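You operate a simulated robot arm through the tools that you are given. There is no shell and no other tool. Be economical: measure what you need, move in short steps, check, and stop when the job is done.

You run a simulated robot arm. Do the job below in one go: nothing can be reset, and whatever is moved stays where it is left.

TASK
Push the table drawer shut. Then shut the press drawer. Then take the green tub on the third tray shelf from the bottom and put it away on the low shelf of the mixer. Then put the white roll on top of the brown folded sack on the third tray shelf from the bottom. Then open the cupboard door, put the cleaner bottle on the top of the small cabinet away on the lower shelf of the cleaning cupboard and shut the door again. Then take the bottle on the top of the steel cabinet by the railing and put it away on the upper shelf of the side cabinet. Then put the marker pen on the green plastic sheet. Then take the white carton and put it on the shelf of the dough table. The order counts. Set down upright: green tub, cleaner bottle, bottle, white carton.

The check looks at the end state, three seconds after you hand in, the way a careful person would. Anything else that was tipped, shoved, dropped, spilled or broken makes it a failure. Flat cloth is picked up by pressing the open fingertips on it (5 to 10 N) and closing them slowly along it; thin cloth reads only 2 to 8 mm in the jaws.

THE ROBOT
A 7-joint arm with a two-finger parallel gripper on a trunk, on a base that drives. Base frame: it is fixed to the floor where the robot stands at the start and does not move with it; the origin is under the middle of the robot, x ahead of it, y to its left, z up. Units: m, degrees, N and s.
Its first joint turns from -149.0 to 149.0 degrees. Places, roughly: bottle [1.75, -4, 1]; cleaner bottle [-1.25, -4.25, 1]; cupboard door [-2.6, 0.7, 0.5]; folded sack [-1, -2.25, 1]; green plastic sheet (27x20x1 cm) [3.1, -9.8, 0.9]; green tub (7x12x9 cm) [-1.1, -2.5, 1.1]; low shelf of the mixer (57x20 cm) [-4.66, -6.68, 0.48]; lower shelf of the cleaning cupboard [-2.7, 0.9, 0.1]; marker pen [0.5, -8.25, 1]; press drawer [-1.2, 1.1, 0.6]; shelf of the dough table [3.6, -6.8, 0.3]; table drawer [0.8, 0.2, 0.7]; upper shelf of the side cabinet [0.3, -6.9, 0.5]; white carton [0.5, -8.5, 1]; white roll (7x7x20 cm) [-1.4, -2.5, 0.4]. Payload 3.5 kg.
The TCP is the grasp point between the finger pads, 0.023 m short of the fingertips. In the tool frame z runs along the fingers and y along their closing line. The gripper opens to 0.094 m. The fingers are 0.038 m wide and 0.01 m thick; the gripper's body (0.054 by 0.096 m) begins 0.039 m behind the TCP.
Orientation is told as [roll, pitch, yaw] about the base's x, y, z axes, in that order, counted from this pose: with the fingers straight down and closing along the base's y, the tool's x points along the base's -x, its y along +y and its z along -z.

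THE INTERFACE
- The arm moves only by the tool servo_tool. Its arguments are lists of equal length, an entry for each row: "translation": the shift along the tool's x, y, z in m, a list of three; "rot": the turn, a rotation vector about the tool's x, y, z in degrees, a list of three. In form: {"translation": [[dx, dy, dz], ...], "rot": [[ax, ay, az], ...]}. A call has 1 to 8 rows; each row is the pose to reach, as a shift and turn from the pose commanded when the call began, along the tool's axes at that moment. "jaw" is the finger opening in m, from 0 to 0.094, set as the call begins (left out, the last holds). Each row takes 0.2 s and may step no farther than 0.05 m and 8.6 degrees from the row before; otherwise, or with a gripper value out of range, the whole call is refused. A pose out of reach is approached as far as the arm can. The call stops where the force on the tool passes 40 N (or 10 N more than at its start, if that is more) or the arm is blocked; 0.2 s more then pass. The fingers move at their own pace (about 0.153 m/s each) and stop on an object; they squeeze with about 21 N. The grip force told is the motor's: it shows also when the fingers shut on nothing. Time passes only in rows, and 0.2 s behind the last, so rows that repeat a pose let the fingers close. The reply holds the time, the measured pose of the TCP, the force on the tool along the base axes, the opening and the grip force, in the units named above and with some noise, with the torque about the TCP (base axes, N m) and any sound that the robot's microphone picked up.
- Cameras (640 x 400 px; columns grow to the right, rows downward): "scene" is now at [-0.2803, 0.2748, 1.2649]; the picture's right is [0.90, -0.43, 0.00], its down [-0.30, -0.62, -0.73] and it looks along [0.32, 0.66, -0.69] (base axes); focal length 214 px, centre (320, 200). "wrist" rides on the gripper at [0.086, 0.016, -0.074] in the tool frame; the picture's right is [-0.18, 0.98, 0.00], its down [-0.58, -0.11, -0.81] and it looks along [-0.79, -0.15, 0.59] (tool axes); focal length 243 px, centre (320, 200). There is no depth. A picture from a camera that has moved, and an enlarged one, comes with that camera's place and axes in the base frame and with its lens. The place of the scene camera against the robot may be out by one fixed shift of up to 0.025 m in any direction.
- camera(camera): a new picture of that camera. It takes no simulated time.
- roll_base(legs): drives the robot by 1 to 6 legs, each [ahead, left, turn to the left] in m, m and degrees, along the robot's own axes; the way and the turn of a leg run together, so that a leg with both is an arc; at most 1.5 m and 180 degrees a leg. The arm and the cameras ride along, it lands a little off, and it stops where it bumps. It gives what a move gives.
- aim_head(pan, tilt): turns the head with the scene camera to pan (to the left, within 143 degrees either way) and tilt (down, from -29 to 69), counted from straight ahead of the robot. It gives what a move gives.
- zoom(camera, box): a new picture of the part [left, top, right, bottom] of that camera's present view, enlarged. It takes no simulated time.
- job_done(): hands the job in; it is judged then, once.

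Go step by step. Nothing tells you exact positions but the pictures and the camera data: compare them with the known pose of the tool, close in by small moves and look again before you grip or let go. The budget is 483 turns and 216 pictures, counting those below and the enlarged ones. Unless the task says otherwise, let go and move clear before handing in.

The tools are called after "Emit:" as name(argument=value, ...) on one line, values as JSON. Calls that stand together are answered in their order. servo_tool: Moves the arm, as the interface text tells. Its arguments: {"type":"object","properties":{"translation":{"type":"array","items":{"type":"array","items":{"type":"number"}}},"rot":{"type":"array","items":{"type":"array","items":{"type":"number"}}},"jaw":{"type":"number"}},"required":["translation","rot"]} The other tools are called the same way: roll_base (legs) drives the base; aim_head (pan, tilt) turns the head that bears the scene camera; camera (camera) takes a picture; zoom (camera, box) takes an enlarged picture of a part of a camera's view; job_done () hands the job in.

At the start:

```text
t: 0.0
ee_pos: [-0.1844, 0.7714, 0.9563]
ee_rot: [0.0, 0.1, -0.1]
contact_force: [0.3, -0.4, 0.2]
moment: [0.03, -0.01, 0.01]
gripper_width: 0.0939
grip_force: 0.1
robot x, y, heading: [0.0025, 0.0002, 0.0]
head pan, tilt: [64.4, 43.3]
```

scene: 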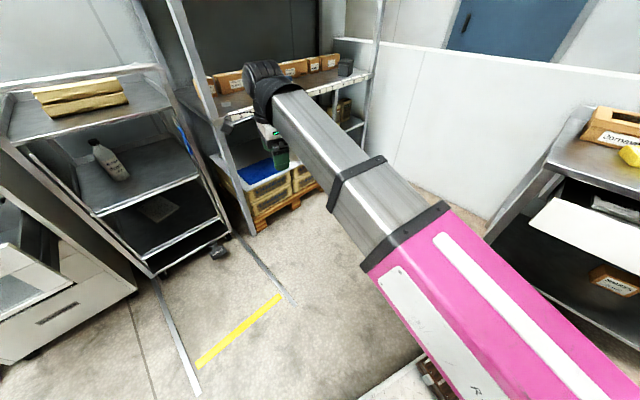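
wrist: 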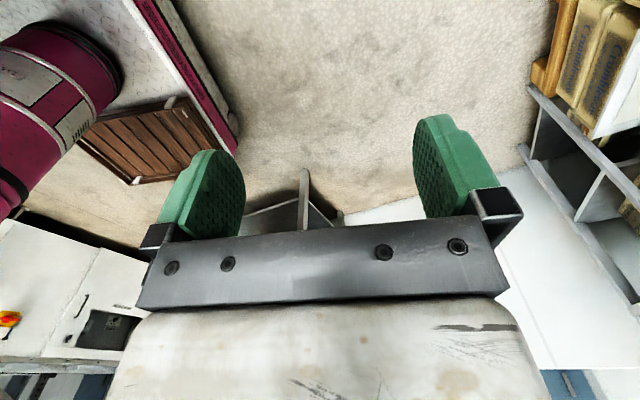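

I see a tray rack to the left and a steel table on the right with an open drawer. First I look straight ahead at the table drawer.

Emit:
aim_head(pan=0, tilt=40)

Emit:
camera(camera="scene")

```text
t: 1.4
ee_pos: [-0.1835, 0.7714, 0.9566]
ee_rot: [0.0, 0.0, 0.0]
contact_force: [0.3, 0.7, -1.0]
moment: [-0.02, -0.02, -0.03]
gripper_width: 0.0941
grip_force: 0.1
robot x, y, heading: [0.0014, -0.0011, 0.3]
head pan, tilt: [0.0, 40.0]
```

```text
213 pictures are left
camera scene: at [-0.2311, 0.2004, 1.2697], right [0.0, -1.0, 0.0], down [-0.64, 0.0, -0.77], along [0.77, 0.0, -0.64], focal length 214 px, centre (320, 200)
```

scene: 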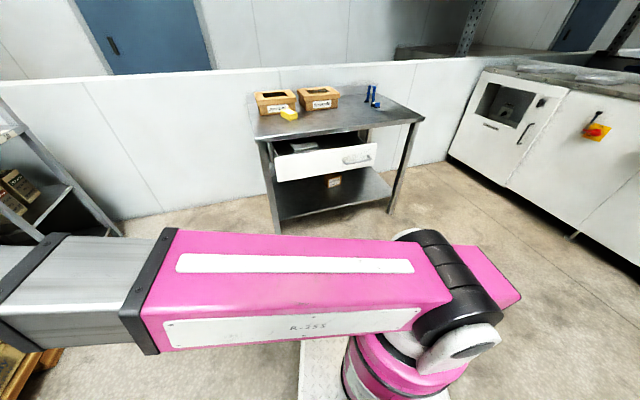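

The open drawer is ahead, with its front turned a little. I look around for room before moving the arm.

Emit:
aim_head(pan=135, tilt=40)

Emit:
camera(camera="scene")

Emit:
aim_head(pan=-143, tilt=40)

Emit:
camera(camera="scene")

Emit:
aim_head(pan=-70, tilt=40)

Emit:
camera(camera="scene")

```text
t: 3.5
ee_pos: [-0.1838, 0.7708, 0.9565]
ee_rot: [0.1, 0.0, 0.0]
contact_force: [-0.6, 0.9, -0.2]
moment: [0.01, 0.03, -0.03]
gripper_width: 0.0941
grip_force: 0.0
robot x, y, heading: [-0.0007, -0.0001, 0.0]
head pan, tilt: [135.0, 40.0]
```

```text
212 pictures are left
camera scene: at [-0.3762, 0.2605, 1.2697], right [0.71, 0.71, 0.0], down [0.45, -0.45, -0.77], along [-0.54, 0.54, -0.64], focal length 214 px, centre (320, 200)
```

scene: 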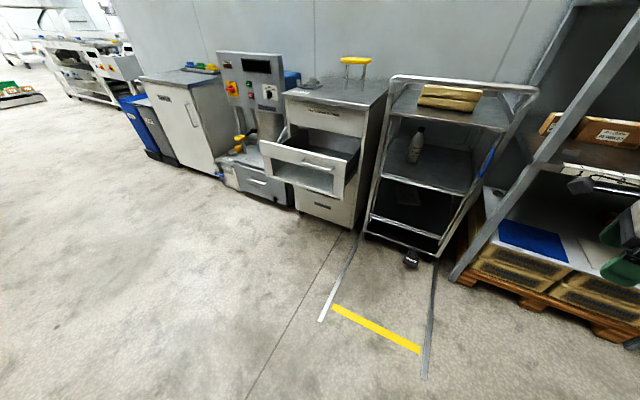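

```text
t: 7.3
ee_pos: [-0.1836, 0.7702, 0.9561]
ee_rot: [0.0, 0.0, 0.0]
contact_force: [-0.1, 0.4, -0.3]
moment: [-0.01, 0.0, -0.01]
gripper_width: 0.0938
grip_force: 0.2
robot x, y, heading: [-0.0004, 0.0001, 0.2]
head pan, tilt: [-143.0, 40.0]
```

```text
211 pictures are left
camera scene: at [-0.3839, 0.1491, 1.2697], right [-0.6, 0.8, 0.0], down [0.51, 0.39, -0.77], along [-0.61, -0.46, -0.64], focal length 214 px, centre (320, 200)
```

scene: 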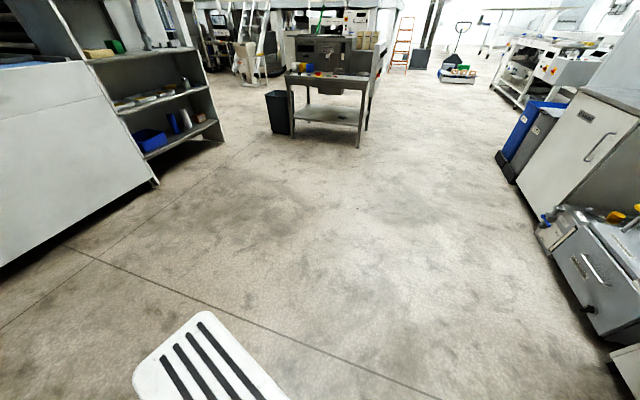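

```text
t: 8.8
ee_pos: [-0.1834, 0.7714, 0.957]
ee_rot: [0.0, 0.0, 0.0]
contact_force: [-0.3, 0.5, 0.4]
moment: [-0.03, 0.0, -0.02]
gripper_width: 0.0937
grip_force: 0.0
robot x, y, heading: [-0.0015, 0.0027, -0.2]
head pan, tilt: [-70.0, 40.0]
```

```text
210 pictures are left
camera scene: at [-0.287, 0.1204, 1.2697], right [-0.94, -0.34, 0.0], down [-0.22, 0.6, -0.77], along [0.26, -0.72, -0.64], focal length 214 px, centre (320, 200)
```

scene: 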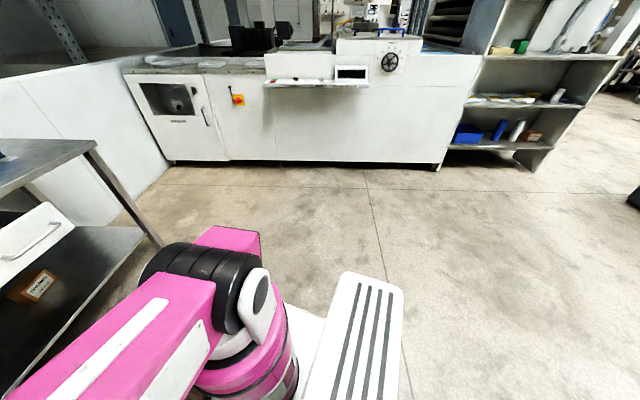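

There is free floor behind me. I back off from the table and begin swinging the arm to the front.

Emit:
roll_base(legs=[[-0.45, 0, 0]])

Emit:
servo_tool(translation=[[-0.0424, -0.0085, 0], [-0.0848, -0.017, 0], [-0.1271, -0.0255, 0], [-0.1695, -0.034, 0], [-0.2119, -0.0425, 0], [-0.2543, -0.051, 0], [-0.2966, -0.0595, 0], [-0.339, -0.068, 0]], rot=[[0, 0, 5.625], [0, 0, 11.25], [0, 0, 16.875], [0, 0, 22.5], [0, 0, 28.125], [0, 0, 33.75], [0, 0, 39.375], [0, 0, 45]], jaw=0)

```text
t: 11.5
ee_pos: [-0.63, 0.7716, 0.9568]
ee_rot: [0.0, 0.0, -0.3]
contact_force: [1.2, -0.2, 0.7]
moment: [0.0, 0.0, -0.01]
gripper_width: 0.0938
grip_force: 0.0
robot x, y, heading: [-0.4506, 0.0008, -0.3]
head pan, tilt: [-70.0, 40.0]
```

```text
t: 13.3
ee_pos: [-0.2926, 0.7036, 0.9561]
ee_rot: [0.0, 0.0, -45.4]
contact_force: [1.0, -0.3, 0.1]
moment: [0.02, 0.01, -0.03]
gripper_width: 0.0001
grip_force: 21.2
robot x, y, heading: [-0.451, 0.0013, -0.2]
head pan, tilt: [-70.0, 40.0]
```

Swing is working; I continue it to straight ahead.

Emit:
servo_tool(translation=[[-0.039, 0.0049, 0], [-0.078, 0.0097, 0], [-0.117, 0.0146, 0], [-0.156, 0.0195, 0], [-0.195, 0.0243, 0], [-0.234, 0.0292, 0], [-0.273, 0.034, 0], [-0.312, 0.0389, 0]], rot=[[0, 0, 5.625], [0, 0, 11.25], [0, 0, 16.875], [0, 0, 22.5], [0, 0, 28.125], [0, 0, 33.75], [0, 0, 39.375], [0, 0, 45]])

Emit:
servo_tool(translation=[[-0.0326, 0.0138, 0], [-0.0653, 0.0275, 0], [-0.0979, 0.0413, 0], [-0.1305, 0.055, 0], [-0.1631, 0.0688, 0], [-0.1958, 0.0825, 0], [-0.2284, 0.0963, 0], [-0.261, 0.11, 0]], rot=[[0, 0, 5.625], [0, 0, 11.25], [0, 0, 16.875], [0, 0, 22.5], [0, 0, 28.125], [0, 0, 33.75], [0, 0, 39.375], [0, 0, 45]])

Emit:
servo_tool(translation=[[-0.0231, 0.0209, 0], [-0.0463, 0.0418, 0], [-0.0694, 0.0626, 0], [-0.0925, 0.0835, 0], [-0.1156, 0.1044, 0], [-0.1388, 0.1253, 0], [-0.1619, 0.1461, 0], [-0.185, 0.167, 0]], rot=[[0, 0, 5.625], [0, 0, 11.25], [0, 0, 16.875], [0, 0, 22.5], [0, 0, 28.125], [0, 0, 33.75], [0, 0, 39.375], [0, 0, 45]])

Emit:
aim_head(pan=0, tilt=35)

Emit:
camera(camera="scene")

```text
t: 15.1
ee_pos: [-0.0439, 0.5084, 0.9562]
ee_rot: [0.1, 0.0, -90.2]
contact_force: [0.3, 0.6, 0.3]
moment: [-0.03, -0.02, -0.01]
gripper_width: 0.0
grip_force: 20.9
robot x, y, heading: [-0.451, 0.0025, -0.3]
head pan, tilt: [-70.0, 40.0]
```

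```text
t: 16.9
ee_pos: [0.0642, 0.2464, 0.9559]
ee_rot: [0.1, 0.0, -135.4]
contact_force: [-0.8, 0.3, -0.1]
moment: [0.02, 0.0, 0.0]
gripper_width: 0.0001
grip_force: 20.5
robot x, y, heading: [-0.4504, 0.0056, -0.1]
head pan, tilt: [-70.0, 40.0]
```

```text
t: 18.7
ee_pos: [0.0533, -0.0004, 0.9574]
ee_rot: [0.2, 0.0, -172.7]
contact_force: [-0.5, -0.6, -0.5]
moment: [0.0, -0.02, 0.0]
gripper_width: 0.0003
grip_force: 20.6
out of reach, approached as far as the arm can: row 7, 8
robot x, y, heading: [-0.4498, 0.0058, -0.4]
head pan, tilt: [-70.0, 40.0]
```

```text
t: 20.1
ee_pos: [0.0547, -0.0011, 0.957]
ee_rot: [0.1, 0.0, -172.6]
contact_force: [0.4, 0.7, 0.6]
moment: [0.01, 0.0, 0.0]
gripper_width: 0.0001
grip_force: 20.3
robot x, y, heading: [-0.45, 0.0024, -0.6]
head pan, tilt: [0.0, 35.0]
```

```text
209 pictures are left
camera scene: at [-0.6773, 0.2023, 1.2772], right [-0.01, -1.0, 0.0], down [-0.57, 0.0, -0.82], along [0.82, 0.0, -0.57], focal length 214 px, centre (320, 200)
```

scene: 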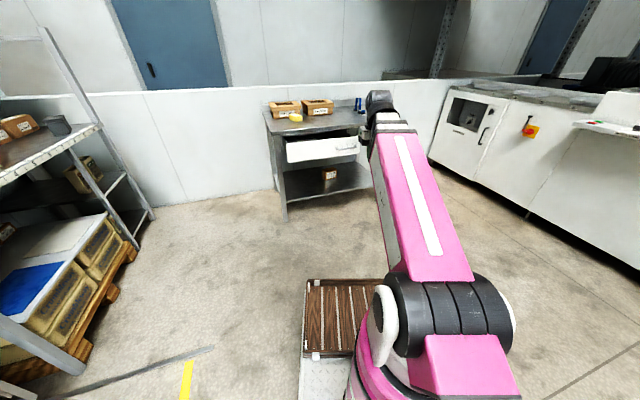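

The tool yaw hit a joint limit near -173°, so I keep the arm a bit right of ahead. I check the base footprint below.

Emit:
aim_head(pan=0, tilt=69)

Emit:
camera(camera="scene")

Emit:
aim_head(pan=80, tilt=69)

Emit:
camera(camera="scene")

Emit:
camera(camera="wrist")

```text
t: 21.1
ee_pos: [0.0534, -0.0002, 0.9571]
ee_rot: [0.0, 0.1, -172.7]
contact_force: [-0.4, -0.2, 0.0]
moment: [0.0, -0.03, 0.02]
gripper_width: 0.0
grip_force: 20.7
robot x, y, heading: [-0.4508, 0.0027, -0.2]
head pan, tilt: [0.0, 68.8]
```

```text
208 pictures are left
camera scene: at [-0.7094, 0.2025, 1.2336], right [0.0, -1.0, 0.0], down [-0.93, 0.0, -0.36], along [0.36, 0.0, -0.93], focal length 214 px, centre (320, 200)
```

scene: 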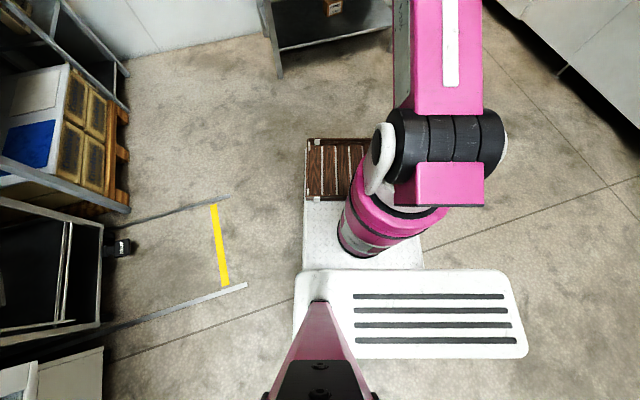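

```text
t: 22.6
ee_pos: [0.0539, -0.0001, 0.9571]
ee_rot: [0.1, 0.0, -172.6]
contact_force: [0.2, 1.0, -0.2]
moment: [0.01, 0.02, -0.01]
gripper_width: 0.0
grip_force: 21.4
robot x, y, heading: [-0.4499, 0.0003, -0.3]
head pan, tilt: [80.0, 68.8]
```

```text
207 pictures are left
camera scene: at [-0.7554, 0.2578, 1.2336], right [0.98, -0.18, 0.0], down [-0.17, -0.92, -0.36], along [0.06, 0.36, -0.93], focal length 214 px, centre (320, 200)
```

scene: 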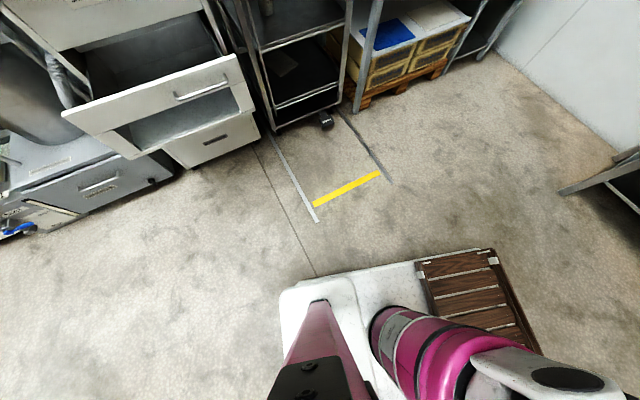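

```text
206 pictures are left
camera wrist: at [0.1416, -0.0052, 1.0318], right [-0.06, -1.0, 0.0], down [-0.59, 0.03, 0.81], along [-0.81, 0.04, -0.59], focal length 243 px, centre (320, 200)
```

wrist: 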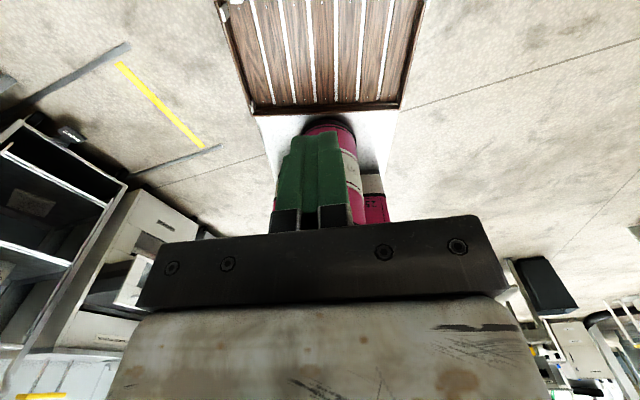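

The base reaches about 0.53 m ahead, 0.3 m left and has a step at rear right. I pitch the tool to point forward, with the wrist camera on top, slightly right of centre.

Emit:
servo_tool(translation=[[0.0224, 0.018, 0.025], [0.0448, 0.036, 0.05], [0.0671, 0.054, 0.075], [0.0895, 0.072, 0.1], [0.1119, 0.09, 0.125], [0.1343, 0.108, 0.15], [0.1566, 0.126, 0.175], [0.179, 0.144, 0.2]], rot=[[0, 8.5, 0], [0, 17, 0], [0, 25.5, 0], [0, 34, 0], [0, 42.5, 0], [0, 51, 0], [0, 59.5, 0], [0, 68, 0]])

Emit:
servo_tool(translation=[[0, 0, 0], [0, 0, 0], [0, 0, 0]], rot=[[0, 7.33, 0], [0, 14.67, 0], [0, 22, 0]])

Emit:
aim_head(pan=0, tilt=35)

Emit:
camera(camera="scene")

```text
t: 24.4
ee_pos: [0.2503, -0.1208, 0.7577]
ee_rot: [0.4, 67.9, -172.3]
contact_force: [-0.8, 0.4, -0.6]
moment: [0.01, 0.01, 0.01]
gripper_width: 0.0
grip_force: 20.5
robot x, y, heading: [-0.4486, -0.0003, -0.2]
head pan, tilt: [80.0, 68.8]
```

```text
t: 25.2
ee_pos: [0.2498, -0.1212, 0.7572]
ee_rot: [89.6, 89.9, -83.0]
contact_force: [0.8, -0.2, 0.0]
moment: [0.03, -0.01, 0.01]
gripper_width: 0.0001
grip_force: 20.9
robot x, y, heading: [-0.448, 0.0051, -0.3]
head pan, tilt: [80.0, 68.8]
```

```text
t: 26.8
ee_pos: [0.2502, -0.12, 0.757]
ee_rot: [55.7, 89.9, -116.9]
contact_force: [0.5, 0.2, -0.2]
moment: [0.0, 0.0, -0.04]
gripper_width: 0.0
grip_force: 21.2
robot x, y, heading: [-0.449, 0.0011, -0.5]
head pan, tilt: [0.0, 35.0]
```

```text
205 pictures are left
camera scene: at [-0.6773, 0.2024, 1.2772], right [0.0, -1.0, 0.0], down [-0.57, 0.0, -0.82], along [0.82, 0.0, -0.57], focal length 214 px, centre (320, 200)
```

scene: 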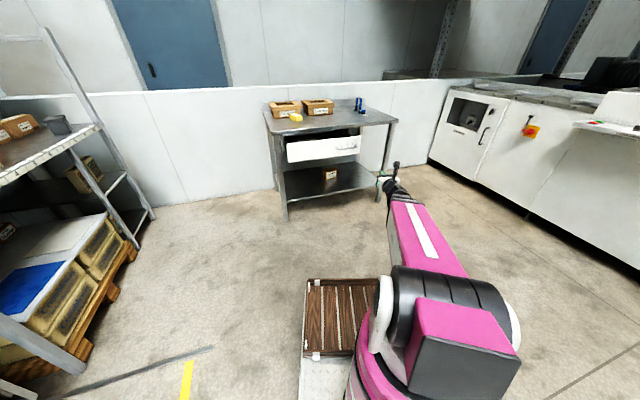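

The tool points forward now. I zoom in on the drawer to place it.

Emit:
zoom(camera="scene", box=[240, 80, 420, 230])

Emit:
camera(camera="wrist")

```text
2.67 times, centred on (330, 155) of scene
camera zoom: at [-0.6773, 0.2024, 1.2772], right [0.0, -1.0, 0.0], down [-0.57, 0.0, -0.82], along [0.82, 0.0, -0.57], focal length 572 px, centre (293, 320)
```

zoom: 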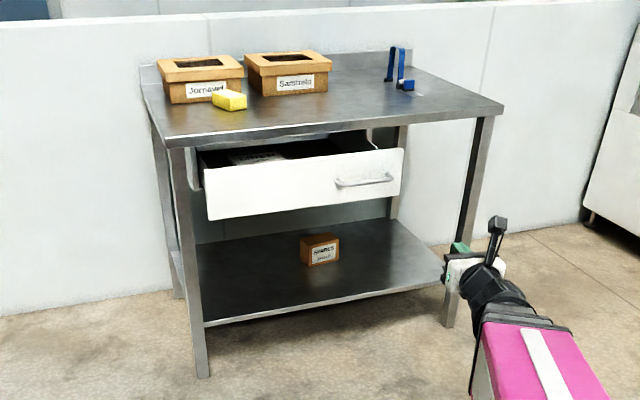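

```text
203 pictures are left
camera wrist: at [0.1782, -0.1457, 0.8436], right [0.13, -0.98, -0.18], down [-0.81, 0.0, -0.58], along [0.57, 0.22, -0.79], focal length 243 px, centre (320, 200)
```

wrist: 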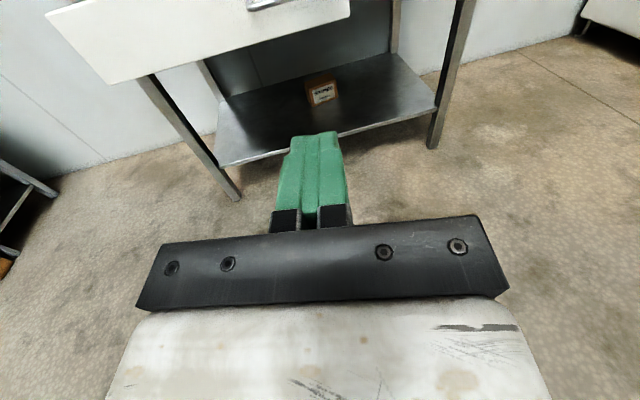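

The drawer front sits about at (0.80, 0.17, 0.69) with its face turned ~19°. I turn to match, drive closer and square the tool.

Emit:
servo_tool(translation=[[0, 0, 0]], rot=[[-7.4, 0, 0]])

Emit:
roll_base(legs=[[0, 0, 19.4], [0.38, -0.118, 0]])

Emit:
camera(camera="scene")

Emit:
camera(camera="wrist")

```text
t: 27.2
ee_pos: [0.2501, -0.1205, 0.7565]
ee_rot: [68.7, 89.9, -111.4]
contact_force: [0.4, -0.2, -0.5]
moment: [0.0, 0.03, 0.05]
gripper_width: 0.0
grip_force: 20.9
robot x, y, heading: [-0.4515, 0.0027, -0.1]
head pan, tilt: [0.0, 35.0]
```

```text
t: 30.7
ee_pos: [0.6525, 0.1276, 0.7573]
ee_rot: [90.0, 89.8, -70.8]
contact_force: [0.4, -0.2, 0.2]
moment: [-0.02, 0.0, -0.03]
gripper_width: 0.0001
grip_force: 21.1
robot x, y, heading: [-0.0486, 0.0094, 19.0]
head pan, tilt: [0.0, 35.0]
```

```text
202 pictures are left
camera scene: at [-0.3257, 0.1236, 1.2772], right [0.33, -0.95, 0.0], down [-0.54, -0.19, -0.82], along [0.77, 0.27, -0.57], focal length 214 px, centre (320, 200)
```

scene: 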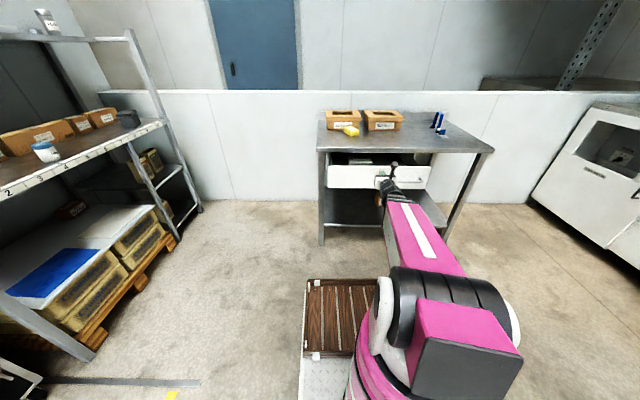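

```text
201 pictures are left
camera wrist: at [0.5868, 0.0887, 0.8433], right [0.32, -0.93, -0.18], down [-0.8, -0.16, -0.58], along [0.51, 0.33, -0.79], focal length 243 px, centre (320, 200)
```

wrist: 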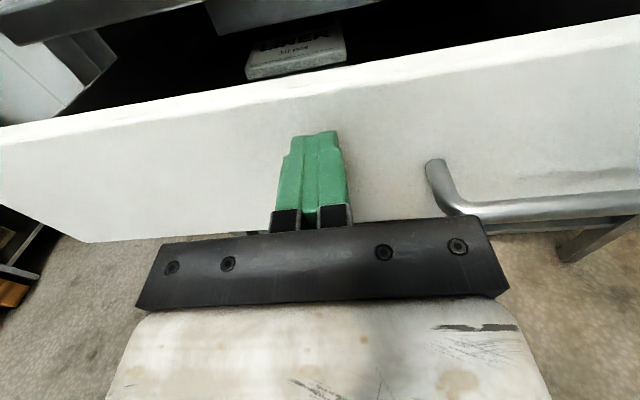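

The panel is squarely ahead of the fingertips. I lower a little and push forward until it stops.

Emit:
servo_tool(translation=[[-0.04, 0, 0], [-0.04, 0, 0.03], [-0.04, 0, 0.06], [-0.04, 0, 0.09], [-0.04, 0, 0.12], [-0.04, 0, 0.15], [-0.04, 0, 0.18], [-0.04, 0, 0.21]], rot=[[0, 0, 0], [0, 0, 0], [0, 0, 0], [0, 0, 0], [0, 0, 0], [0, 0, 0], [0, 0, 0], [0, 0, 0]])

Emit:
camera(camera="scene")

```text
t: 32.5
ee_pos: [0.8302, 0.1894, 0.7165]
ee_rot: [38.2, 89.9, -122.5]
contact_force: [-6.7, -4.0, 3.7]
moment: [0.04, -0.13, -0.08]
gripper_width: 0.0
grip_force: 20.7
robot x, y, heading: [-0.0484, 0.0109, 19.0]
head pan, tilt: [0.0, 35.0]
stopped in row 8: the force on the tool passed its limit at 82 N (the readings are from after the stop); the commanded pose is now the measured one
```

```text
200 pictures are left
camera scene: at [-0.3262, 0.1235, 1.2772], right [0.32, -0.95, 0.0], down [-0.54, -0.19, -0.82], along [0.77, 0.27, -0.57], focal length 214 px, centre (320, 200)
```

scene: 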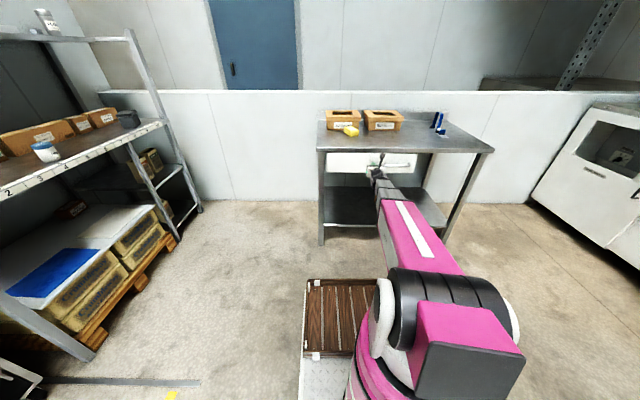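

It stopped hard, likely against its end; I check with the wrist camera and a zoom.

Emit:
camera(camera="wrist")

Emit:
zoom(camera="scene", box=[300, 100, 500, 250])

```text
199 pictures are left
camera wrist: at [0.7644, 0.1504, 0.8039], right [0.32, -0.93, -0.18], down [-0.8, -0.16, -0.58], along [0.51, 0.33, -0.79], focal length 243 px, centre (320, 200)
```

wrist: 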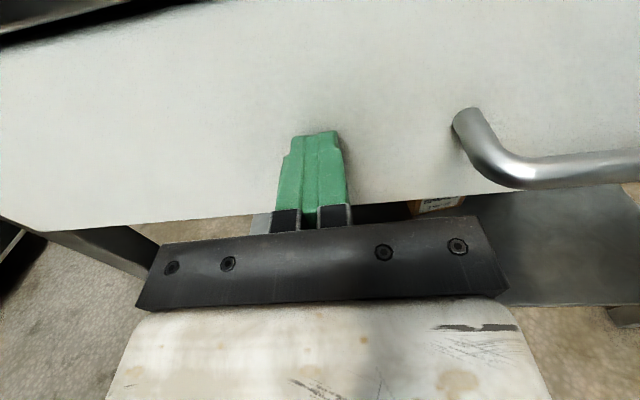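

```text
2.67 times, centred on (400, 175) of scene
camera zoom: at [-0.3262, 0.1235, 1.2772], right [0.32, -0.95, 0.0], down [-0.54, -0.19, -0.82], along [0.77, 0.27, -0.57], focal length 572 px, centre (107, 267)
```

zoom: 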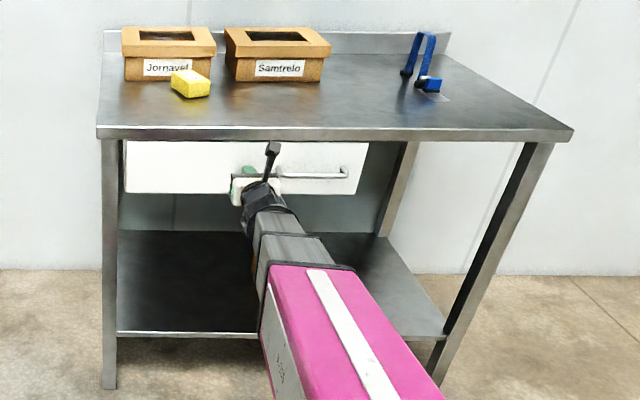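

It looks flush with the table edge. One more gentle push to make sure, then I withdraw.

Emit:
servo_tool(translation=[[0, 0, 0.01], [0, 0, 0.02], [0, 0, 0.03]], rot=[[0, 0, 0], [0, 0, 0], [0, 0, 0]])

Emit:
servo_tool(translation=[[0, 0, -0.05], [0, 0, -0.1], [0, 0, -0.15], [0, 0, -0.18]], rot=[[0, 0, 0], [0, 0, 0], [0, 0, 0], [0, 0, 0]])

Emit:
zoom(camera="scene", box=[300, 100, 500, 250])

```text
t: 32.8
ee_pos: [0.8293, 0.19, 0.7168]
ee_rot: [15.2, 89.8, -145.9]
contact_force: [-5.1, -2.7, 1.7]
moment: [0.06, -0.15, -0.08]
gripper_width: 0.0001
grip_force: 20.9
robot x, y, heading: [-0.0483, 0.0106, 19.1]
head pan, tilt: [0.0, 35.0]
stopped in row 1: the force on the tool passed its limit at 54 N (the readings are from after the stop); the commanded pose is now the measured one
```

```text
t: 33.8
ee_pos: [0.6588, 0.1298, 0.7175]
ee_rot: [17.3, 89.8, -143.7]
contact_force: [-0.6, 0.2, 0.1]
moment: [-0.01, 0.02, 0.01]
gripper_width: 0.0
grip_force: 21.1
robot x, y, heading: [-0.0473, 0.0123, 19.0]
head pan, tilt: [0.0, 35.0]
```

```text
2.67 times, centred on (400, 175) of scene
camera zoom: at [-0.3261, 0.1235, 1.2772], right [0.32, -0.95, 0.0], down [-0.54, -0.19, -0.82], along [0.77, 0.27, -0.57], focal length 572 px, centre (107, 267)
```

zoom: 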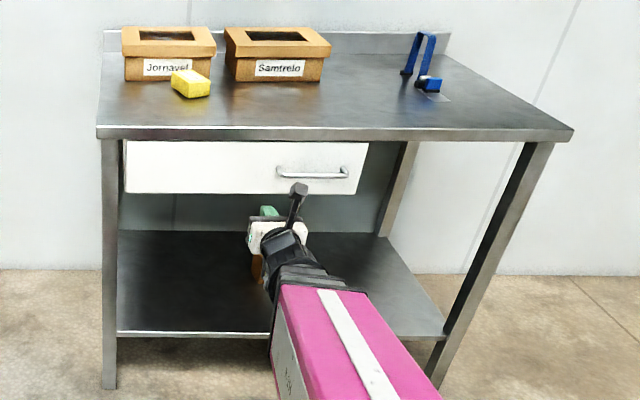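

The table drawer is shut. Next I drive to the press drawer, facing about heading 110°.

Emit:
roll_base(legs=[[-0.5, 0, 0], [0, 0, 91], [0.25, 0.47, 0]])

Emit:
camera(camera="scene")

Emit:
camera(camera="wrist")

```text
t: 43.3
ee_pos: [-1.1804, 0.632, 0.7177]
ee_rot: [17.3, 89.8, -52.2]
contact_force: [0.3, -0.1, -0.5]
moment: [-0.02, 0.04, 0.0]
gripper_width: 0.0001
grip_force: 20.9
robot x, y, heading: [-1.0438, -0.0811, 110.2]
head pan, tilt: [0.0, 35.0]
```

```text
196 pictures are left
camera scene: at [-1.1257, -0.3584, 1.2772], right [0.94, 0.35, 0.0], down [0.2, -0.54, -0.82], along [-0.28, 0.77, -0.57], focal length 214 px, centre (320, 200)
```

scene: 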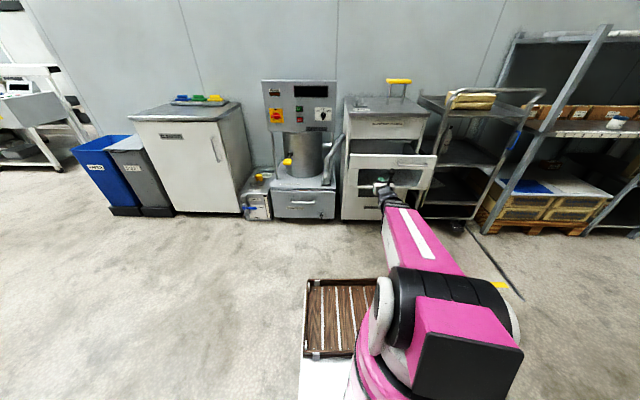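

```text
195 pictures are left
camera wrist: at [-1.1387, 0.566, 0.8049], right [0.92, 0.34, -0.18], down [0.18, -0.8, -0.58], along [-0.34, 0.5, -0.79], focal length 243 px, centre (320, 200)
```

wrist: 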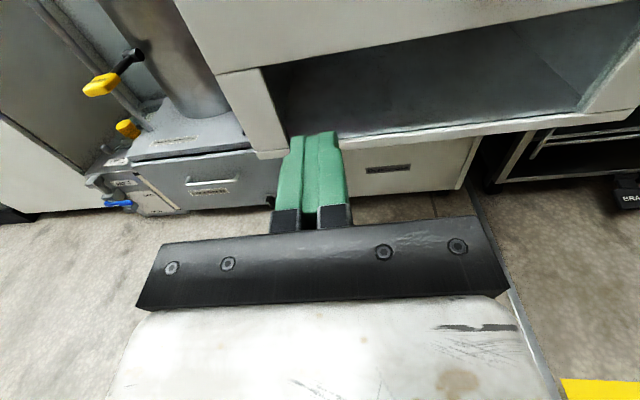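

The open drawer is right ahead of the tool; I zoom in for detail.

Emit:
zoom(camera="scene", box=[240, 70, 460, 240])

```text
2.35 times, centred on (350, 155) of scene
camera zoom: at [-1.1257, -0.3584, 1.2772], right [0.94, 0.35, 0.0], down [0.2, -0.54, -0.82], along [-0.28, 0.77, -0.57], focal length 505 px, centre (249, 306)
```

zoom: 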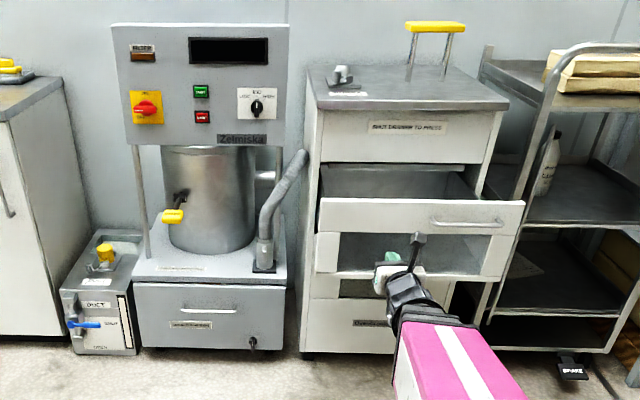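

Emit:
zoom(camera="scene", box=[330, 130, 450, 230])

```text
4.00 times, centred on (390, 180) of scene
camera zoom: at [-1.1257, -0.3584, 1.2772], right [0.94, 0.35, 0.0], down [0.2, -0.54, -0.82], along [-0.28, 0.77, -0.57], focal length 858 px, centre (40, 280)
```

zoom: 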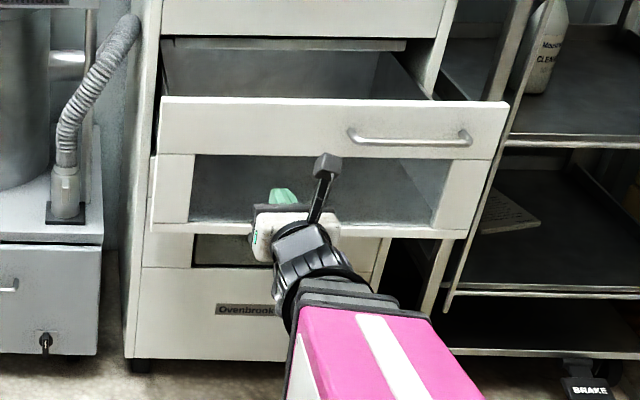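

The drawer's upper band has its handle on the right; I will push just left of the handle. I shift right, closer and lower slightly.

Emit:
roll_base(legs=[[0.2, -0.14, 0]])

Emit:
servo_tool(translation=[[-0.04, 0, 0]], rot=[[0, 0, 0]])

Emit:
camera(camera="scene")

Emit:
camera(camera="wrist")

```text
t: 45.0
ee_pos: [-1.1249, 0.8495, 0.7188]
ee_rot: [83.1, 89.6, 14.0]
contact_force: [-4.5, -1.9, -1.7]
moment: [0.04, 0.01, -0.01]
gripper_width: 0.0
grip_force: 21.1
robot x, y, heading: [-0.9856, 0.1468, 110.1]
head pan, tilt: [0.0, 35.0]
stopped in leg 1: the force on the tool passed its limit at 54 N (the readings are from after the stop); the commanded pose is now the measured one
```

```text
t: 45.5
ee_pos: [-1.125, 0.8486, 0.6792]
ee_rot: [83.0, 89.4, 13.7]
contact_force: [-0.1, 0.1, 0.4]
moment: [-0.01, 0.01, 0.01]
gripper_width: 0.0
grip_force: 21.1
robot x, y, heading: [-0.9862, 0.1444, 110.3]
head pan, tilt: [0.0, 35.0]
```

```text
192 pictures are left
camera scene: at [-1.068, -0.1382, 1.2772], right [0.94, 0.35, 0.0], down [0.2, -0.54, -0.82], along [-0.28, 0.77, -0.57], focal length 214 px, centre (320, 200)
```

scene: 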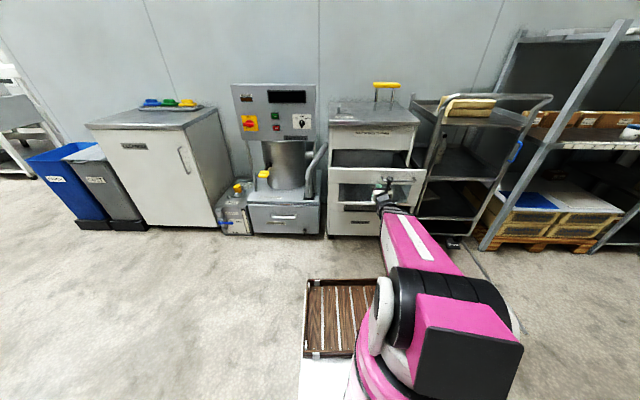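

```text
191 pictures are left
camera wrist: at [-1.0835, 0.7852, 0.7648], right [0.92, 0.35, -0.18], down [0.19, -0.79, -0.58], along [-0.34, 0.5, -0.79], focal length 243 px, centre (320, 200)
```

wrist: 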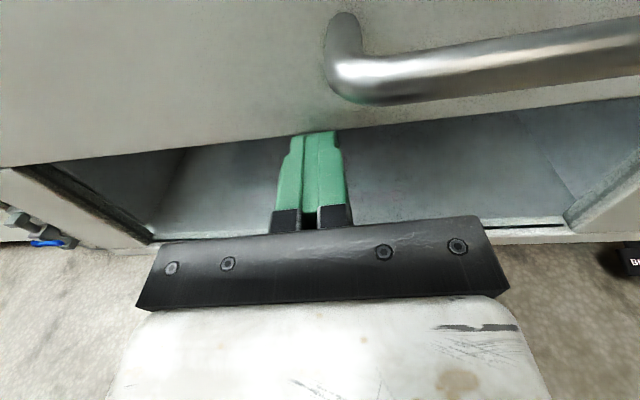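

I touched the panel earlier than expected: the band is at z≈0.70–0.79. I back off slightly, raise to 0.755, shift left of the handle and push.

Emit:
servo_tool(translation=[[0, 0, -0.03], [0.04, -0.02, -0.03], [0.078, -0.035, -0.03]], rot=[[0, 0, 0], [0, 0, 0], [0, 0, 0]])

Emit:
camera(camera="wrist")

```text
t: 46.2
ee_pos: [-1.1469, 0.8084, 0.7567]
ee_rot: [82.7, 89.6, 13.5]
contact_force: [0.8, 0.0, -0.5]
moment: [0.05, 0.0, -0.03]
gripper_width: 0.0
grip_force: 20.9
robot x, y, heading: [-0.99, 0.1462, 110.1]
head pan, tilt: [0.0, 35.0]
```

```text
190 pictures are left
camera wrist: at [-1.1068, 0.7443, 0.8435], right [0.92, 0.35, -0.18], down [0.19, -0.79, -0.58], along [-0.34, 0.5, -0.79], focal length 243 px, centre (320, 200)
```

wrist: 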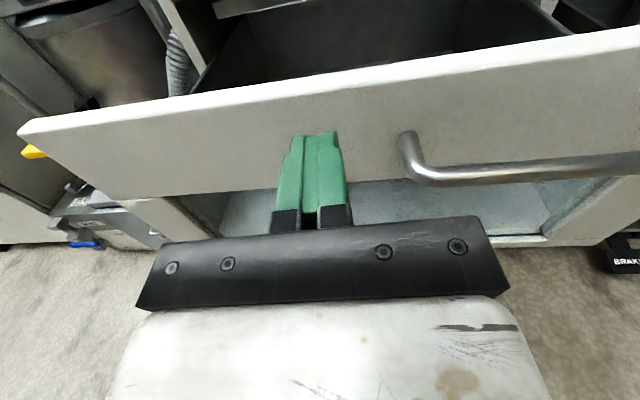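

Well aimed on the band. I push.

Emit:
servo_tool(translation=[[0, 0, 0.03], [0, 0, 0.055], [0, 0, 0.08], [0, 0, 0.105], [0, 0, 0.13], [0, 0, 0.155], [0, 0, 0.18], [0, 0, 0.205]], rot=[[0, 0, 0], [0, 0, 0], [0, 0, 0], [0, 0, 0], [0, 0, 0], [0, 0, 0], [0, 0, 0], [0, 0, 0]])

Emit:
camera(camera="wrist")

```text
t: 48.0
ee_pos: [-1.2205, 0.9997, 0.7561]
ee_rot: [80.8, 89.6, 11.5]
contact_force: [0.6, -0.4, 0.6]
moment: [0.01, -0.03, -0.02]
gripper_width: 0.0
grip_force: 21.0
robot x, y, heading: [-0.991, 0.1402, 110.3]
head pan, tilt: [0.0, 35.0]
```

```text
189 pictures are left
camera wrist: at [-1.1795, 0.9364, 0.8421], right [0.92, 0.35, -0.18], down [0.19, -0.79, -0.58], along [-0.34, 0.5, -0.79], focal length 243 px, centre (320, 200)
```

wrist: 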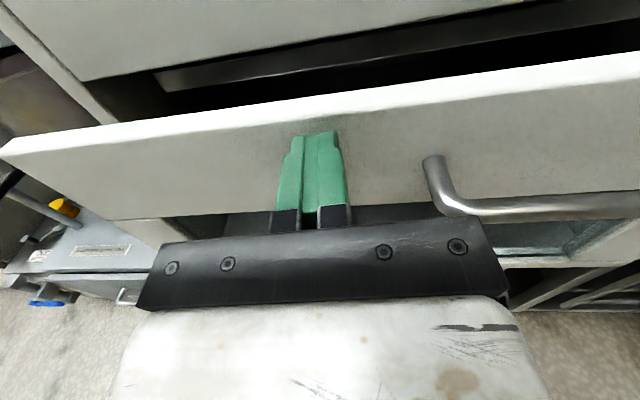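

It is sliding in; I keep pushing.

Emit:
servo_tool(translation=[[0, 0, 0.02], [0, 0, 0.04], [0, 0, 0.06], [0, 0, 0.08], [0, 0, 0.1], [0, 0, 0.12], [0, 0, 0.14]], rot=[[0, 0, 0], [0, 0, 0], [0, 0, 0], [0, 0, 0], [0, 0, 0], [0, 0, 0], [0, 0, 0]])

Emit:
camera(camera="wrist")

```text
t: 49.0
ee_pos: [-1.2434, 1.0593, 0.7562]
ee_rot: [75.8, 89.4, 6.4]
contact_force: [1.3, -5.3, 1.7]
moment: [0.1, 0.02, -0.04]
gripper_width: 0.0
grip_force: 20.5
robot x, y, heading: [-0.9876, 0.147, 109.9]
head pan, tilt: [0.0, 35.0]
stopped in row 4: the force on the tool passed its limit at 76 N (the readings are from after the stop); the commanded pose is now the measured one
```

```text
188 pictures are left
camera wrist: at [-1.2019, 0.9951, 0.8427], right [0.92, 0.35, -0.18], down [0.19, -0.79, -0.58], along [-0.34, 0.5, -0.79], focal length 243 px, centre (320, 200)
```

wrist: 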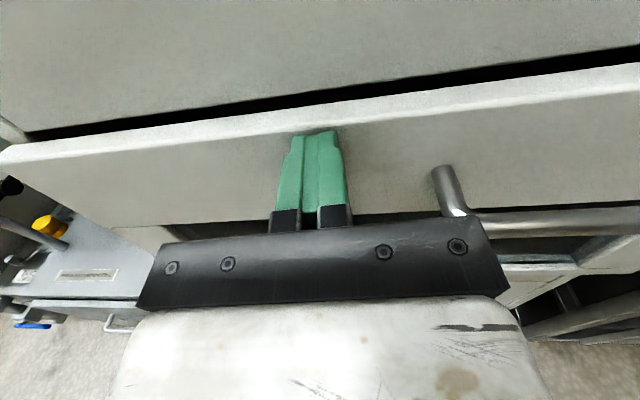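

It stopped. I push once more to test, then back away and look.

Emit:
servo_tool(translation=[[0, 0, 0.008], [0, 0, 0.014], [0, 0, 0.02], [0, 0, 0.03]], rot=[[0, 0, 0], [0, 0, 0], [0, 0, 0], [0, 0, 0]])

Emit:
servo_tool(translation=[[0, 0, -0.05], [0, 0, -0.1], [0, 0, -0.15], [0, 0, -0.2], [0, 0, -0.25]], rot=[[0, 0, 0], [0, 0, 0], [0, 0, 0], [0, 0, 0], [0, 0, 0]])

Emit:
zoom(camera="scene", box=[310, 90, 450, 250])

```text
t: 49.3
ee_pos: [-1.2427, 1.0594, 0.7564]
ee_rot: [63.7, 89.5, -5.4]
contact_force: [1.8, -5.1, 3.1]
moment: [0.14, 0.02, -0.09]
gripper_width: 0.0001
grip_force: 20.7
robot x, y, heading: [-0.986, 0.1388, 110.2]
head pan, tilt: [0.0, 35.0]
stopped in row 1: the force on the tool passed its limit at 52 N (the readings are from after the stop); the commanded pose is now the measured one
```

```text
t: 50.5
ee_pos: [-1.1522, 0.8253, 0.7575]
ee_rot: [54.7, 89.5, -14.5]
contact_force: [0.3, -0.6, -0.2]
moment: [0.02, 0.01, -0.02]
gripper_width: 0.0002
grip_force: 20.8
robot x, y, heading: [-0.9873, 0.1432, 110.1]
head pan, tilt: [0.0, 35.0]
```

```text
2.50 times, centred on (380, 170) of scene
camera zoom: at [-1.0678, -0.1386, 1.2772], right [0.94, 0.35, 0.0], down [0.2, -0.54, -0.82], along [-0.28, 0.77, -0.57], focal length 536 px, centre (170, 275)
```

zoom: 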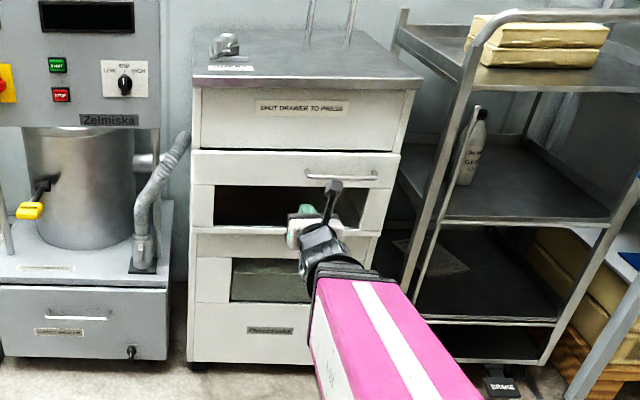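

The press drawer is shut flush. Now I drive over toward the tray shelves and raise the tool.

Emit:
roll_base(legs=[[-0.5, 0, 0], [0, 0, 180], [0.55, -0.88, 0]])

Emit:
servo_tool(translation=[[0.05, 0, 0], [0.1, 0, 0], [0.15, 0, 0], [0.2, 0, 0], [0.25, 0, 0], [0.3, 0, 0], [0.35, 0, 0]], rot=[[0, 0, 0], [0, 0, 0], [0, 0, 0], [0, 0, 0], [0, 0, 0], [0, 0, 0], [0, 0, 0]])

Emit:
aim_head(pan=0, tilt=15)

Emit:
camera(camera="scene")

```text
t: 65.8
ee_pos: [-1.2667, -1.8319, 0.7561]
ee_rot: [57.3, 89.6, 168.6]
contact_force: [0.3, -0.7, 0.7]
moment: [0.0, 0.04, 0.01]
gripper_width: 0.0
grip_force: 20.7
robot x, y, heading: [-1.4442, -1.1518, -69.4]
head pan, tilt: [0.0, 35.0]
```

```text
t: 67.4
ee_pos: [-1.2641, -1.8335, 1.1073]
ee_rot: [57.4, 89.6, 168.7]
contact_force: [-0.3, 0.0, 1.3]
moment: [0.03, -0.01, -0.01]
gripper_width: 0.0
grip_force: 21.0
robot x, y, heading: [-1.4389, -1.1496, -69.2]
head pan, tilt: [0.0, 35.0]
```

```text
t: 68.2
ee_pos: [-1.264, -1.8317, 1.1058]
ee_rot: [57.7, 89.4, 169.0]
contact_force: [-0.1, 0.3, 0.3]
moment: [0.02, 0.02, 0.0]
gripper_width: 0.0003
grip_force: 21.3
robot x, y, heading: [-1.439, -1.1506, -69.1]
head pan, tilt: [0.0, 15.0]
```

```text
186 pictures are left
camera scene: at [-1.3327, -0.8525, 1.3092], right [-0.93, -0.36, 0.0], down [-0.09, 0.24, -0.97], along [0.34, -0.9, -0.26], focal length 214 px, centre (320, 200)
```

scene: 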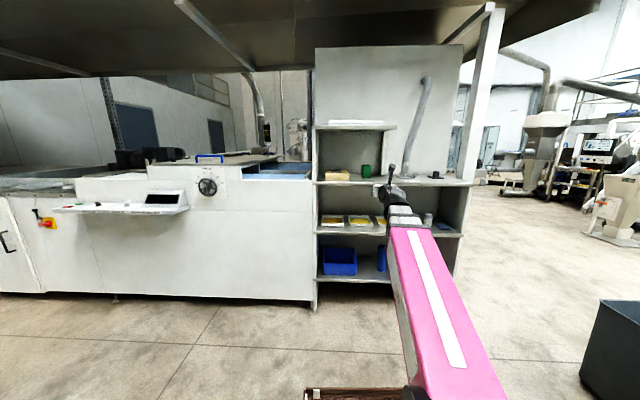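

The shelf is ahead: the third shelf holds the folded sack and the green tub. I zoom.

Emit:
zoom(camera="scene", box=[300, 100, 480, 300])

Emit:
camera(camera="wrist")

```text
2.00 times, centred on (390, 200) of scene
camera zoom: at [-1.3327, -0.8525, 1.3092], right [-0.93, -0.36, 0.0], down [-0.09, 0.24, -0.97], along [0.34, -0.9, -0.26], focal length 429 px, centre (180, 200)
```

zoom: 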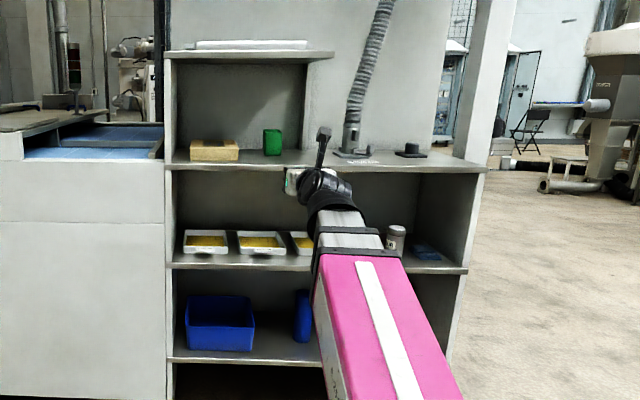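

```text
184 pictures are left
camera wrist: at [-1.305, -1.769, 1.1929], right [-0.92, -0.36, -0.18], down [-0.2, 0.79, -0.58], along [0.35, -0.5, -0.8], focal length 243 px, centre (320, 200)
```

wrist: 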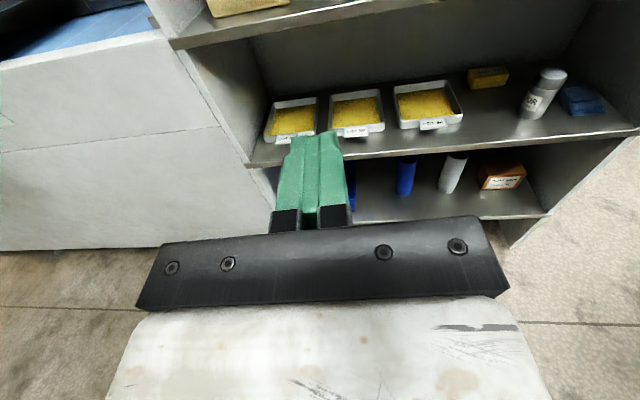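

The tub is about at (-1.09, -2.48, 1.10). I open the jaws and drive closer, shifting slightly right.

Emit:
roll_base(legs=[[0.33, -0.065, 0]])

Emit:
servo_tool(translation=[[0.02, 0, 0], [0.04, 0, 0]], rot=[[0, 0, 0], [0, 0, 0]], jaw=0.094)

Emit:
aim_head(pan=-10, tilt=15)

Emit:
zoom(camera="scene", box=[220, 80, 460, 230])

Emit:
camera(camera="wrist")

```text
t: 70.4
ee_pos: [-1.2076, -2.164, 1.1057]
ee_rot: [57.5, 89.6, 168.9]
contact_force: [0.0, -0.5, 0.2]
moment: [-0.02, 0.03, 0.02]
gripper_width: 0.0
grip_force: 20.8
robot x, y, heading: [-1.3811, -1.4818, -69.1]
head pan, tilt: [0.0, 15.0]
```

```text
t: 71.0
ee_pos: [-1.2079, -2.1649, 1.1462]
ee_rot: [59.7, 89.4, 171.1]
contact_force: [-0.7, 1.0, -0.4]
moment: [0.03, 0.02, -0.03]
gripper_width: 0.0938
grip_force: 0.1
robot x, y, heading: [-1.3841, -1.4843, -69.2]
head pan, tilt: [0.0, 15.0]
```

```text
t: 71.8
ee_pos: [-1.2082, -2.1636, 1.1477]
ee_rot: [57.9, 89.5, 169.3]
contact_force: [0.2, 0.1, 1.5]
moment: [-0.01, 0.02, -0.01]
gripper_width: 0.0942
grip_force: 0.1
robot x, y, heading: [-1.3843, -1.4808, -69.2]
head pan, tilt: [-10.0, 15.0]
```

```text
2.67 times, centred on (340, 155) of scene
camera zoom: at [-1.2931, -1.1886, 1.3092], right [-0.98, -0.19, 0.0], down [-0.05, 0.25, -0.97], along [0.18, -0.95, -0.26], focal length 572 px, centre (267, 320)
```

zoom: 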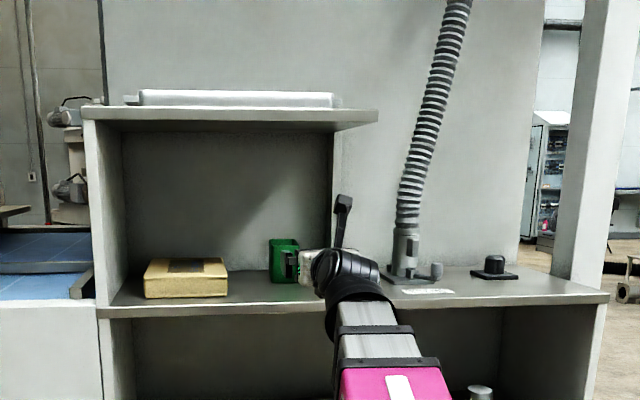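

```text
182 pictures are left
camera wrist: at [-1.2486, -2.101, 1.233], right [-0.92, -0.36, -0.18], down [-0.2, 0.79, -0.58], along [0.35, -0.5, -0.8], focal length 243 px, centre (320, 200)
```

wrist: 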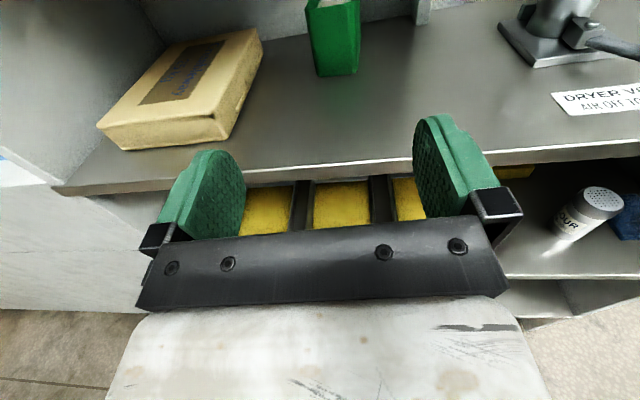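

The tub is lined up about 0.38 m ahead and the shelf top is at z≈1.03. I drive 0.17 m closer and lower to z≈1.085, then look again.

Emit:
roll_base(legs=[[0.17, 0, 0]])

Emit:
servo_tool(translation=[[-0.03, 0, 0], [-0.06, 0, 0]], rot=[[0, 0, 0], [0, 0, 0]])

Emit:
camera(camera="wrist")

```text
t: 73.2
ee_pos: [-1.1469, -2.3223, 1.1462]
ee_rot: [57.7, 89.5, 169.3]
contact_force: [1.1, -0.6, -0.3]
moment: [0.03, -0.01, 0.04]
gripper_width: 0.094
grip_force: 0.0
robot x, y, heading: [-1.3258, -1.6416, -69.1]
head pan, tilt: [-10.0, 15.0]
```

```text
t: 73.8
ee_pos: [-1.1477, -2.3217, 1.0996]
ee_rot: [176.9, 89.2, -72.1]
contact_force: [-0.1, 8.4, 18.3]
moment: [1.48, 0.7, -0.33]
gripper_width: 0.0941
grip_force: 0.1
robot x, y, heading: [-1.3227, -1.6385, -69.2]
head pan, tilt: [-10.0, 15.0]
stopped in row 2: the force on the tool passed its limit at 87 N (the readings are from after the stop); the commanded pose is now the measured one
```

```text
181 pictures are left
camera wrist: at [-1.1903, -2.2577, 1.1842], right [-0.92, -0.36, -0.18], down [-0.19, 0.78, -0.59], along [0.35, -0.51, -0.78], focal length 243 px, centre (320, 200)
```

wrist: 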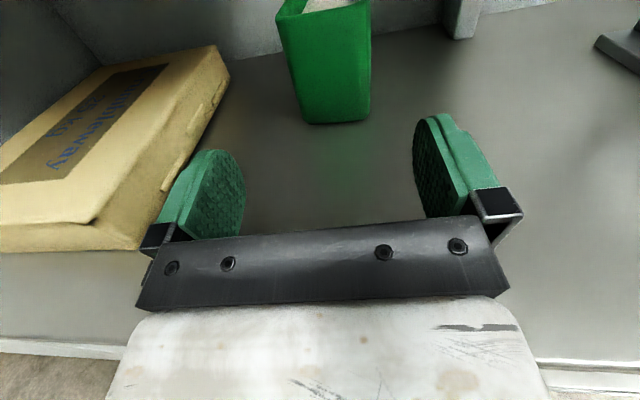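

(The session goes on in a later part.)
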